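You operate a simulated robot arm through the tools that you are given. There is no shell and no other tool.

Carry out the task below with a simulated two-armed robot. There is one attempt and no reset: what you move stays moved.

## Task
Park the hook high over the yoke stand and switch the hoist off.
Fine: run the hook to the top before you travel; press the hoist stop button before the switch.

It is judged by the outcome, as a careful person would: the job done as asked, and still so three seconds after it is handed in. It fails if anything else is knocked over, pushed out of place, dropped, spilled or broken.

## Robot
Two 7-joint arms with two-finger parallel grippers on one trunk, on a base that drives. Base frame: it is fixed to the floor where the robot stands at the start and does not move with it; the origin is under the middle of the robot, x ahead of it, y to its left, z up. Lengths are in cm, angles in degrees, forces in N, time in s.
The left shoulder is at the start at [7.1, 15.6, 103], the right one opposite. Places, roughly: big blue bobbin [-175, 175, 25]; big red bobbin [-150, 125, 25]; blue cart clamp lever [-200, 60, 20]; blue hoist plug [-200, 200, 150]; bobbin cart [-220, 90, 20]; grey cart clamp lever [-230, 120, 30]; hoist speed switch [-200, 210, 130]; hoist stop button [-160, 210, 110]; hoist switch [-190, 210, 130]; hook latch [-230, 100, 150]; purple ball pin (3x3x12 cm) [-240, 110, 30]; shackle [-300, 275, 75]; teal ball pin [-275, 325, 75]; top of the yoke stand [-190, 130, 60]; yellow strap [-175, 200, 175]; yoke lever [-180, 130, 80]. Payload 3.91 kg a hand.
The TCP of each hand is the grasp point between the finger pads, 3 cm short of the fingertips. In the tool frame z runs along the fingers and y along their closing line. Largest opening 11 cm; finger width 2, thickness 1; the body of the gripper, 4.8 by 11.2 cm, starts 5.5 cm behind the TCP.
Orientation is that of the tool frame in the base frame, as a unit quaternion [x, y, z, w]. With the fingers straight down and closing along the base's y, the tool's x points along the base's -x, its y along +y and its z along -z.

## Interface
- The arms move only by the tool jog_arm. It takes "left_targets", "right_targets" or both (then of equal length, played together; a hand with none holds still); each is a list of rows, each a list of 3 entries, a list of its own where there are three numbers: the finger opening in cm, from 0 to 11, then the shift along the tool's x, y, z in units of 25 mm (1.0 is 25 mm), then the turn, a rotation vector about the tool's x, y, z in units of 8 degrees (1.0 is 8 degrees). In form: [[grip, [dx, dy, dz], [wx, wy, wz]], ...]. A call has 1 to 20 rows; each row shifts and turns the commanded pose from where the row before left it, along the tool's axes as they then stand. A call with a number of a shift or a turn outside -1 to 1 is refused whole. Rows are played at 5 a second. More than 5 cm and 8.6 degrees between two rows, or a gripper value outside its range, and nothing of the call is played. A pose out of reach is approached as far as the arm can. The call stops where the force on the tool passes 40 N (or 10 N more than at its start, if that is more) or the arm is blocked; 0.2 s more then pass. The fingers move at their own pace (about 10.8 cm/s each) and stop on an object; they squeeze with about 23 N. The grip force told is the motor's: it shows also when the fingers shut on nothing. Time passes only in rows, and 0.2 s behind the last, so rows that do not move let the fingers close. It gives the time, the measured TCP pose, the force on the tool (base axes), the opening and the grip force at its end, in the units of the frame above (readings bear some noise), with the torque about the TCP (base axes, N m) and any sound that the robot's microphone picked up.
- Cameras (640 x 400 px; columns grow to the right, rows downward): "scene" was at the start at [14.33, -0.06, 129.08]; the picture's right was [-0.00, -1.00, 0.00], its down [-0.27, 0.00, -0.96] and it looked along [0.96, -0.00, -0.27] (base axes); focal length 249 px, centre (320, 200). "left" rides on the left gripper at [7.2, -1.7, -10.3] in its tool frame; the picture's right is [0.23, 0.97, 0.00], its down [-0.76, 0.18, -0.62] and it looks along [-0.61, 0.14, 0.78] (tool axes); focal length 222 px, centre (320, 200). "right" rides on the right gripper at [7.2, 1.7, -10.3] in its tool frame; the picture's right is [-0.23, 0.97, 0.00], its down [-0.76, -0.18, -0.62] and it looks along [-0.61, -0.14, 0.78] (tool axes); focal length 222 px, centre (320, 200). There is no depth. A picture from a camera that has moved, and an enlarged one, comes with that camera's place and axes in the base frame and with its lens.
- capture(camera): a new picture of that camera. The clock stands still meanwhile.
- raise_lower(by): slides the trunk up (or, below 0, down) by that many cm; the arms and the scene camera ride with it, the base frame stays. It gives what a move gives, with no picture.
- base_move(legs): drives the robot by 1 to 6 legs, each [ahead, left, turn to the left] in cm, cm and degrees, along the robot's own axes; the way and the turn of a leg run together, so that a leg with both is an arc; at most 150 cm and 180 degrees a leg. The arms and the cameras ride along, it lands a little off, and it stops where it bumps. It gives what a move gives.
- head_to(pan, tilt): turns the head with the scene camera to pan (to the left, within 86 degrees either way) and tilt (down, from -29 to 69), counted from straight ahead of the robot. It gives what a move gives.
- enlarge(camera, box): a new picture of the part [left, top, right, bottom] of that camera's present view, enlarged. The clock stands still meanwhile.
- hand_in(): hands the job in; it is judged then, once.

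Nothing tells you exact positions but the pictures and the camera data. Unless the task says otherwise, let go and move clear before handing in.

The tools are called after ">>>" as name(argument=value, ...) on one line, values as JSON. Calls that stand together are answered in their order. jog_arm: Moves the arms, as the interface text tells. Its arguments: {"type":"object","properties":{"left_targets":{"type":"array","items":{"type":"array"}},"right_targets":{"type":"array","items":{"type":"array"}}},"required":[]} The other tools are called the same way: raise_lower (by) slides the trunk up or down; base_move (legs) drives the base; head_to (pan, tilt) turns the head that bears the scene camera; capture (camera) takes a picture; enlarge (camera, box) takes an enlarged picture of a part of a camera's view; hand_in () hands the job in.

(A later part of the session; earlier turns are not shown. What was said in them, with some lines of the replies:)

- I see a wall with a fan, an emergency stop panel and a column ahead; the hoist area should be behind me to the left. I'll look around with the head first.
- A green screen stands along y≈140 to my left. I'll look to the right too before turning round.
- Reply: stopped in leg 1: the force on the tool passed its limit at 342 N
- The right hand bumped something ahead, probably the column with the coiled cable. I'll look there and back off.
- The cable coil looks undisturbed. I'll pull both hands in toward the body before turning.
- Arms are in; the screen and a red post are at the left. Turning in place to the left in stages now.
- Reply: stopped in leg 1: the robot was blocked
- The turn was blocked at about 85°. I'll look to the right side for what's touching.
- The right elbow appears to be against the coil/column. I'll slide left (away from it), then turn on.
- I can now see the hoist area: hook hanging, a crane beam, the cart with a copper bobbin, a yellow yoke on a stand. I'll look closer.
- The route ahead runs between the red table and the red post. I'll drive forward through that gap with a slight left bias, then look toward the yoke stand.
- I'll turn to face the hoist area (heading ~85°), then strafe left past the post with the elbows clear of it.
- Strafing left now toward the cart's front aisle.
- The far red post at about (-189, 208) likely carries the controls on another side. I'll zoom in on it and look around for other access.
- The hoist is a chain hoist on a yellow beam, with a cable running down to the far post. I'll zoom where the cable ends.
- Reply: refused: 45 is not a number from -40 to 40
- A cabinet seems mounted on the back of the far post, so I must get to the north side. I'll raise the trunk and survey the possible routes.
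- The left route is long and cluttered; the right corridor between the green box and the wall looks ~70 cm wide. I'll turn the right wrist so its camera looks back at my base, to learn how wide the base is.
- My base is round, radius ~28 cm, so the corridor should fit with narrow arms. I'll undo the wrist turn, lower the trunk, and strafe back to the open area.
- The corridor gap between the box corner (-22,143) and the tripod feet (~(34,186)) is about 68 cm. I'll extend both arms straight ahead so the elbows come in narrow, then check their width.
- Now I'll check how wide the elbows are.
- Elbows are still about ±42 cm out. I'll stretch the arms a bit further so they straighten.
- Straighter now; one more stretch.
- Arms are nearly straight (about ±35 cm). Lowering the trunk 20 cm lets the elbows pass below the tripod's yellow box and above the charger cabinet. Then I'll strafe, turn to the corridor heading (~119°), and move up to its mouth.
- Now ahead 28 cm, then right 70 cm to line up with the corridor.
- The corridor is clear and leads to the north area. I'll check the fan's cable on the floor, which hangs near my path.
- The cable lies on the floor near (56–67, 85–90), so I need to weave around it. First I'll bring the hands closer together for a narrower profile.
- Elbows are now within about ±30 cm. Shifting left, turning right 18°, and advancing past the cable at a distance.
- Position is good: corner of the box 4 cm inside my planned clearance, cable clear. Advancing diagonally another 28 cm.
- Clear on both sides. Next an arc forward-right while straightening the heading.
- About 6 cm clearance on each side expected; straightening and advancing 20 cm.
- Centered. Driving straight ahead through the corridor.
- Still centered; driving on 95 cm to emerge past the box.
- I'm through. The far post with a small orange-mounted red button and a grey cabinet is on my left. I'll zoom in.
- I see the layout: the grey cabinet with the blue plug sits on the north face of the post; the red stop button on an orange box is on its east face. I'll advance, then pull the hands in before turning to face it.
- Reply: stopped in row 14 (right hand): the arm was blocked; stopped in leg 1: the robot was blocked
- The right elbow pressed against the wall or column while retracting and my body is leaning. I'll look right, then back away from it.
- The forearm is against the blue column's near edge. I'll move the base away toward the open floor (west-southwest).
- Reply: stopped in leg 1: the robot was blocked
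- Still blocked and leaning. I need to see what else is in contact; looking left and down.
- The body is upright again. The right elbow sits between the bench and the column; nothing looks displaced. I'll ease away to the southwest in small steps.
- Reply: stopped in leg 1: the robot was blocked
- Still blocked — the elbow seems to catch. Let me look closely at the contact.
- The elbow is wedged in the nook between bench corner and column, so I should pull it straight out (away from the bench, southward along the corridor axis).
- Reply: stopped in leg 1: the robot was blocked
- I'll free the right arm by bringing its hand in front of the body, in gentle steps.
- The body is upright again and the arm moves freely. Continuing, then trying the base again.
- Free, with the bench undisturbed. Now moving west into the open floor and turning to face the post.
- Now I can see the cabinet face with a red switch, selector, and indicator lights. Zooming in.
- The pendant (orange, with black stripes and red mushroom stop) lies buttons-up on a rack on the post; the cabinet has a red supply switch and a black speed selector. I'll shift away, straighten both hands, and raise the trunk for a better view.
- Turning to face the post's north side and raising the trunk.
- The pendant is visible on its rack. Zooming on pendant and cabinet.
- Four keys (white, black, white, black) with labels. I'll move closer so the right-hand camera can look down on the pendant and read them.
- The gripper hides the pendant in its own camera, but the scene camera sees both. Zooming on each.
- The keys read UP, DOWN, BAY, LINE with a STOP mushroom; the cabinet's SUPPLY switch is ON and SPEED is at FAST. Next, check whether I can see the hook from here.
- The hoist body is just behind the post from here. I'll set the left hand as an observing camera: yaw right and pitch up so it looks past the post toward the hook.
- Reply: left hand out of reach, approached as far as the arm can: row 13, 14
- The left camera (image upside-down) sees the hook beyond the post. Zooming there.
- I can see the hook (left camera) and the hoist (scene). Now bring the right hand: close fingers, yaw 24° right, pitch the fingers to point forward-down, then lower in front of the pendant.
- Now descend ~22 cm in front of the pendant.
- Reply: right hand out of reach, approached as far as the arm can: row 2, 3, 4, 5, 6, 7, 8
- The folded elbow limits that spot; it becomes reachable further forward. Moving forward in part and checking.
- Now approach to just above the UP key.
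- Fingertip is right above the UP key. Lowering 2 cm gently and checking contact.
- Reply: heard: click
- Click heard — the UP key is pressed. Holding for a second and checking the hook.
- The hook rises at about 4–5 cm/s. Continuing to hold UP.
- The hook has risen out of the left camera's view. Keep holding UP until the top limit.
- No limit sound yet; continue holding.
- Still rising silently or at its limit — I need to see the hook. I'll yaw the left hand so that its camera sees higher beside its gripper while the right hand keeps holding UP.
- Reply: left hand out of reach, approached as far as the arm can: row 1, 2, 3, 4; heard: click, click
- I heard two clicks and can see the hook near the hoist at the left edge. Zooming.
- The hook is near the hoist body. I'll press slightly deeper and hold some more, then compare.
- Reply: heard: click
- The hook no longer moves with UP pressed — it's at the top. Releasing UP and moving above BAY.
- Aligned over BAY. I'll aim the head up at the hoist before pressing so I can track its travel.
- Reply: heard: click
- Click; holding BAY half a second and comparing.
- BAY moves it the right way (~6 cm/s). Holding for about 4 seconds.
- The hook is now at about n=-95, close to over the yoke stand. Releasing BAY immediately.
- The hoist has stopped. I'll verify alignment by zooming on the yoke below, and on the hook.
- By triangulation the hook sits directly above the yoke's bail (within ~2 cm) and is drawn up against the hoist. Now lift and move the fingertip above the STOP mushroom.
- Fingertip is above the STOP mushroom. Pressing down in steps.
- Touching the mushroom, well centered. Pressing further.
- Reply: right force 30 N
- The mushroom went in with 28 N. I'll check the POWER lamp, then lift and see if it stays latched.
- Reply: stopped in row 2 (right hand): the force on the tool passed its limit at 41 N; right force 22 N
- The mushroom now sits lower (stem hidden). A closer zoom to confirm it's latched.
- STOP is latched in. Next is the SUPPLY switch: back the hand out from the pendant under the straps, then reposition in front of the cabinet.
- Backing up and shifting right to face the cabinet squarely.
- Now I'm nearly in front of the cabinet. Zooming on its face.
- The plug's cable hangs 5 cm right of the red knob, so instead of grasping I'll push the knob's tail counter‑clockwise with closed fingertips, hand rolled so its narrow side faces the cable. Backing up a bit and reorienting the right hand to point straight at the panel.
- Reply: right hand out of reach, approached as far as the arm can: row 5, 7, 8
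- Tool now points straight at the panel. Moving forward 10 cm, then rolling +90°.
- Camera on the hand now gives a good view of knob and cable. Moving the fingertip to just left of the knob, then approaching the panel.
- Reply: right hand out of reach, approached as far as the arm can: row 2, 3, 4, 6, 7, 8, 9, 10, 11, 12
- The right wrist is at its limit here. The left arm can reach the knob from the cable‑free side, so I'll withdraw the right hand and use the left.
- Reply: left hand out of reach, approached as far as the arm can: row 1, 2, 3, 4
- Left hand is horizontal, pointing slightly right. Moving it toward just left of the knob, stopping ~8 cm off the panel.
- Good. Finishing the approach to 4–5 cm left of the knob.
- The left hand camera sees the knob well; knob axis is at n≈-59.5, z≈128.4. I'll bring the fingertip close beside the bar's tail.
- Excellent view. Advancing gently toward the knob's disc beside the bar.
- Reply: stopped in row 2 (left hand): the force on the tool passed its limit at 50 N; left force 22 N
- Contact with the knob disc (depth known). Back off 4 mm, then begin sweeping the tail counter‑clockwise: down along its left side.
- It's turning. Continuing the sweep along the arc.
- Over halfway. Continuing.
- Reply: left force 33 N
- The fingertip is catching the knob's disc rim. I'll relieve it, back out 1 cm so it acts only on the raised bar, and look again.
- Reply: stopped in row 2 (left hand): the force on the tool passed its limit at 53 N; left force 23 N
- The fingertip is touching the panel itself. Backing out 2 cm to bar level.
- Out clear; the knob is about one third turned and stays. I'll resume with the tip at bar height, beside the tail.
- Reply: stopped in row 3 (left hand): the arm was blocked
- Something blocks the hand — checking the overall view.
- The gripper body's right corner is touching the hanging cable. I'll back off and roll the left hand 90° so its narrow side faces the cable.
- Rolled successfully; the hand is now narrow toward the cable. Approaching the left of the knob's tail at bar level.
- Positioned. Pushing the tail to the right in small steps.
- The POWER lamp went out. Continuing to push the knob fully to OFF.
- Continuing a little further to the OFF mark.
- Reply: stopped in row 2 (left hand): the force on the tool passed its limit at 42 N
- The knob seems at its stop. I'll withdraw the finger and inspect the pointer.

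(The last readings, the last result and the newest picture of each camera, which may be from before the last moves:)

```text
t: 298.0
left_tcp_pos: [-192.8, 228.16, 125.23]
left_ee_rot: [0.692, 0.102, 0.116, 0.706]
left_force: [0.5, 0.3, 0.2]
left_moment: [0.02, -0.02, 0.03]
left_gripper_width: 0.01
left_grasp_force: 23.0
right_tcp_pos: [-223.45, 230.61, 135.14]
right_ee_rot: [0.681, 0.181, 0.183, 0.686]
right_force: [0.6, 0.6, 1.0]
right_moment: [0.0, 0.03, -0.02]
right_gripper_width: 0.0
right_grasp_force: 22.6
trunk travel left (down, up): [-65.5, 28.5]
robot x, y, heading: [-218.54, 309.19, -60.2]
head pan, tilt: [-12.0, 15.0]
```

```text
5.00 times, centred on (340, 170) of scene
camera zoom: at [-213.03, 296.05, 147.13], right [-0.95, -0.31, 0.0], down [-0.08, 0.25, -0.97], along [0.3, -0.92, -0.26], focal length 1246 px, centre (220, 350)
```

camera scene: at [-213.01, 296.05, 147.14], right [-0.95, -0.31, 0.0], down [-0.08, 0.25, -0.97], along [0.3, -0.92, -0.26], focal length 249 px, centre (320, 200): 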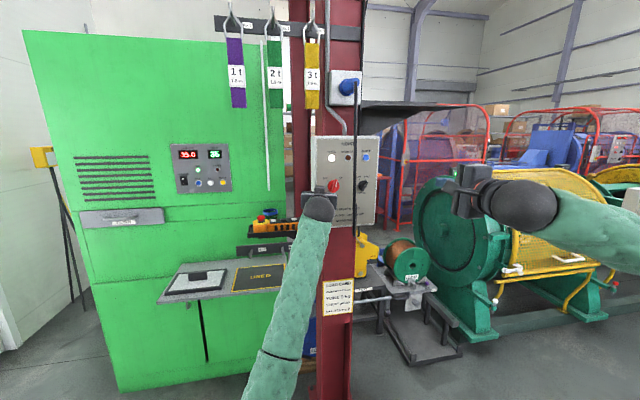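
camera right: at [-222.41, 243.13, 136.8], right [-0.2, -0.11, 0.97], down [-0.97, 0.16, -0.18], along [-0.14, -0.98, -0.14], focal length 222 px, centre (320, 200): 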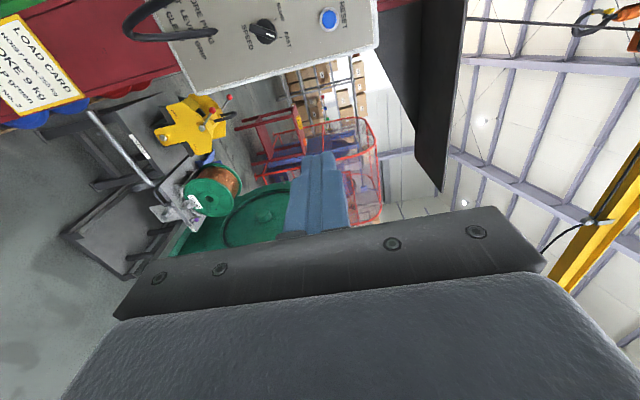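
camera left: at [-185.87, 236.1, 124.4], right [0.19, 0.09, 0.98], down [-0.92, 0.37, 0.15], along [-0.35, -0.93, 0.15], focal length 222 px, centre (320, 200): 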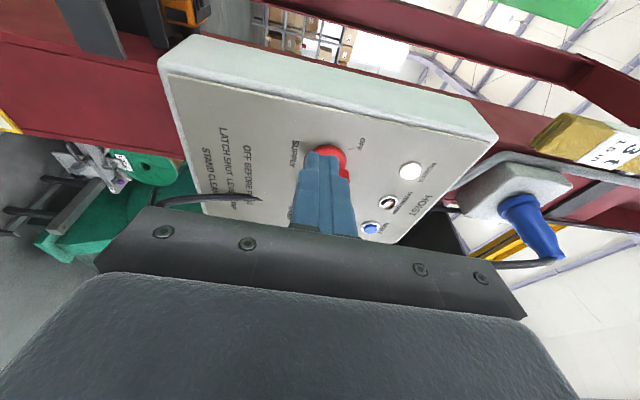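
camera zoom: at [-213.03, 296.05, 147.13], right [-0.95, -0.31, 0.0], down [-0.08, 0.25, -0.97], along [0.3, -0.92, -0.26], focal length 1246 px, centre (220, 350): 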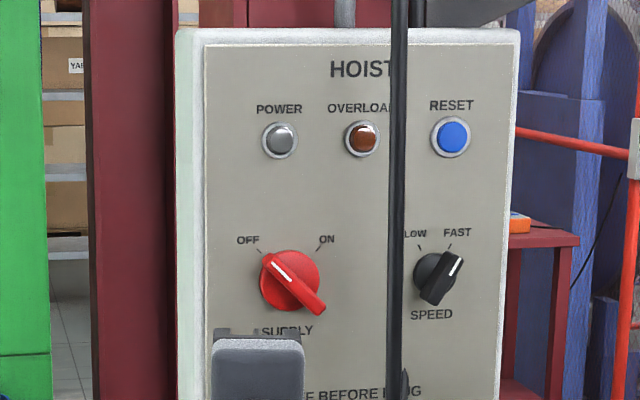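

The pointer is at OFF and the POWER lamp is dark. Now retract both hands clear and do a final check of the hook, pendant and surroundings.

>>> jog_arm(left_targets=[[0, [0.6, 0, -1], [0, 0, 0]], [0, [0.6, 0, -1], [0, 0, 0]], [0, [0.6, 0, -1], [0, 0, 0]], [0, [0.6, 0, -1], [0, 0, 0]], [0, [0.6, 0, -1], [0, 0, 0]], [0, [0.6, 0, -1], [0, 0, 0]], [0, [0.6, 0, -1], [0, 0, 0]], [0, [0.6, 0, -1], [0, 0, 0]]])

>>> base_move(legs=[[-6, 12, 0]])

>>> head_to(pan=-5, tilt=15)

>>> capture(camera="scene")

>>> enlarge(camera="scene", box=[200, 120, 400, 260])

>>> head_to(pan=-10, tilt=-25)

>>> capture(camera="scene")

```text
t: 299.8
left_tcp_pos: [-187.29, 251.07, 124.88]
left_ee_rot: [0.692, 0.102, 0.115, 0.706]
left_force: [-0.4, 0.6, -0.2]
left_moment: [0.01, -0.02, -0.03]
left_gripper_width: 0.01
left_grasp_force: 23.7
right_tcp_pos: [-223.36, 230.66, 135.18]
right_ee_rot: [0.682, 0.181, 0.182, 0.685]
right_force: [0.1, 0.2, 0.9]
right_moment: [0.02, -0.01, 0.02]
right_gripper_width: 0.0
right_grasp_force: 23.2
trunk travel left (down, up): [-65.5, 28.5]
robot x, y, heading: [-218.21, 309.23, -60.0]
head pan, tilt: [-12.0, 15.0]
```

```text
t: 301.1
left_tcp_pos: [-179.81, 262.25, 124.99]
left_ee_rot: [0.691, 0.103, 0.116, 0.706]
left_force: [0.7, 0.5, 0.5]
left_moment: [-0.01, 0.02, -0.03]
left_gripper_width: 0.0
left_grasp_force: 23.2
right_tcp_pos: [-215.87, 241.9, 135.22]
right_ee_rot: [0.682, 0.182, 0.182, 0.685]
right_force: [0.3, 0.6, -0.6]
right_moment: [-0.01, 0.0, 0.02]
right_gripper_width: 0.0
right_grasp_force: 22.5
trunk travel left (down, up): [-65.5, 28.5]
robot x, y, heading: [-211.53, 320.89, -59.9]
head pan, tilt: [-12.0, 15.0]
```

```text
t: 301.8
left_tcp_pos: [-179.89, 262.14, 125.05]
left_ee_rot: [0.692, 0.103, 0.116, 0.705]
left_force: [-0.6, 0.8, -1.2]
left_moment: [-0.03, 0.04, 0.04]
left_gripper_width: 0.0
left_grasp_force: 22.5
right_tcp_pos: [-216.07, 241.85, 135.16]
right_ee_rot: [0.682, 0.181, 0.182, 0.685]
right_force: [-0.2, 0.5, -0.7]
right_moment: [-0.04, 0.01, -0.02]
right_gripper_width: 0.0
right_grasp_force: 23.1
trunk travel left (down, up): [-65.5, 28.5]
robot x, y, heading: [-211.06, 320.68, -59.9]
head pan, tilt: [-5.0, 15.0]
```

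```text
taken
camera scene: at [-204.57, 307.75, 147.14], right [-0.91, -0.42, 0.0], down [-0.11, 0.23, -0.97], along [0.41, -0.88, -0.26], focal length 249 px, centre (320, 200)
```

scene: 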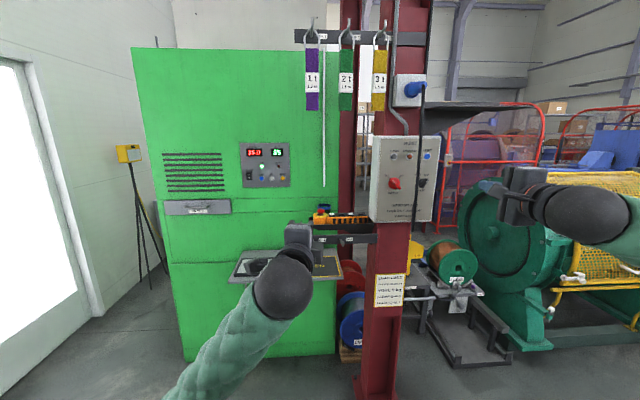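

```text
2.86 times, centred on (300, 190) of scene
camera zoom: at [-204.57, 307.75, 147.14], right [-0.91, -0.42, 0.0], down [-0.11, 0.23, -0.97], along [0.41, -0.88, -0.26], focal length 712 px, centre (377, 229)
```

zoom: 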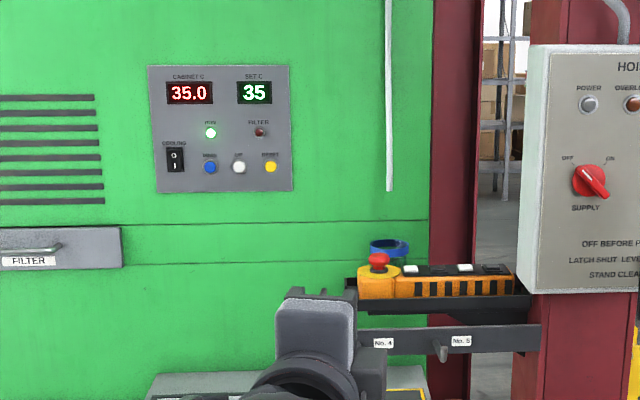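

```text
t: 302.8
left_tcp_pos: [-179.94, 262.24, 125.08]
left_ee_rot: [0.692, 0.103, 0.116, 0.705]
left_force: [-0.1, 0.1, -0.3]
left_moment: [0.0, 0.0, 0.02]
left_gripper_width: 0.0
left_grasp_force: 23.2
right_tcp_pos: [-216.11, 241.82, 135.16]
right_ee_rot: [0.682, 0.181, 0.182, 0.685]
right_force: [-0.2, 0.0, 0.1]
right_moment: [-0.02, 0.0, 0.0]
right_gripper_width: 0.0
right_grasp_force: 23.1
trunk travel left (down, up): [-65.5, 28.5]
robot x, y, heading: [-210.85, 320.35, -59.7]
head pan, tilt: [-10.0, -25.0]
```

```text
taken
camera scene: at [-206.1, 309.51, 153.12], right [-0.94, -0.34, 0.0], down [0.14, -0.4, -0.91], along [0.31, -0.85, 0.42], focal length 249 px, centre (320, 200)
```

scene: 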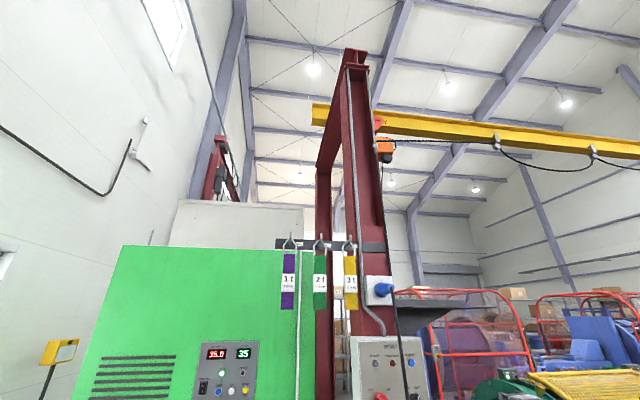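

Pendant stop is in, switch OFF, hoist parked. One last look from the right-hand camera at hook versus yoke.

>>> capture(camera="right")

>>> head_to(pan=-50, tilt=15)

>>> capture(camera="scene")

```text
taken
camera right: at [-214.9, 254.37, 136.78], right [-0.2, -0.11, 0.97], down [-0.97, 0.16, -0.18], along [-0.14, -0.98, -0.14], focal length 222 px, centre (320, 200)
```

right: 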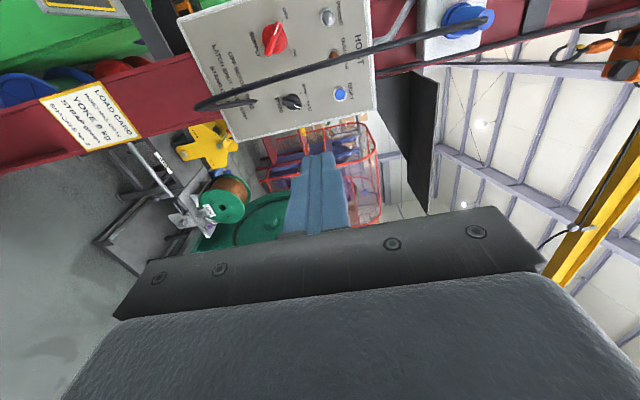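

```text
t: 303.9
left_tcp_pos: [-179.84, 262.18, 125.0]
left_ee_rot: [0.692, 0.102, 0.116, 0.705]
left_force: [-0.3, 0.1, -0.3]
left_moment: [-0.01, -0.02, -0.01]
left_gripper_width: 0.0
left_grasp_force: 23.3
right_tcp_pos: [-215.94, 241.74, 135.12]
right_ee_rot: [0.681, 0.181, 0.183, 0.685]
right_force: [0.2, -0.2, 1.3]
right_moment: [-0.02, 0.04, -0.02]
right_gripper_width: 0.0
right_grasp_force: 22.3
trunk travel left (down, up): [-65.5, 28.5]
robot x, y, heading: [-210.75, 320.43, -59.8]
head pan, tilt: [-50.0, 15.0]
```

```text
taken
camera scene: at [-211.7, 307.42, 147.15], right [-0.94, 0.34, 0.0], down [0.09, 0.24, -0.97], along [-0.33, -0.91, -0.26], focal length 249 px, centre (320, 200)
```

scene: 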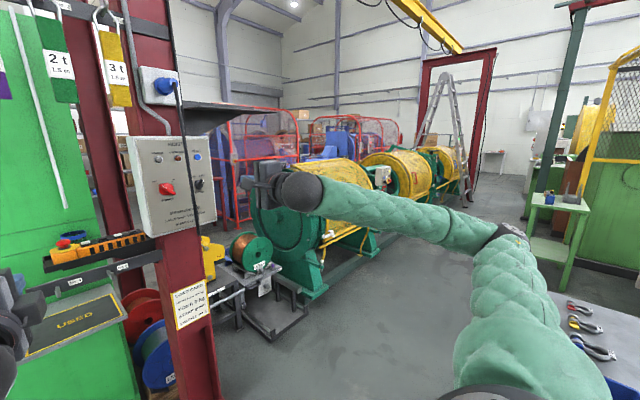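

The hook is at the top, within a few cm of directly above the yoke stand. I see STOP latched in, the SUPPLY switch at OFF with the POWER lamp dark, and both hands clear with nothing disturbed, so I'm handing in.

>>> hand_in()

```text
The job is handed in.
```

The hook is parked high over the yoke stand and the hoist is switched off; the job is handed in.

- **Hook:** I ran it up until it stopped moving with UP held, then travelled it with BAY. From the camera views it hangs within a few centimetres of the yoke, perhaps up to 7 cm off by the worst reading.
- **Shutdown:** I pressed the pendant's STOP mushroom, and it stayed in. I then turned the SUPPLY switch to OFF, and the POWER lamp went out.
- **Bumps on the way:** Early on, my right hand and then the elbow hit the column with the coiled cable. Near the workbench, the right elbow wedged between the bench and the blue column, and I had to work it free. The left hand also brushed the hoist plug's hanging cable while turning the switch. In the camera views the coil and the bench items looked undisturbed, and the plug cable was still hanging in place.
- **SPEED selector:** I left it at FAST, as I found it.
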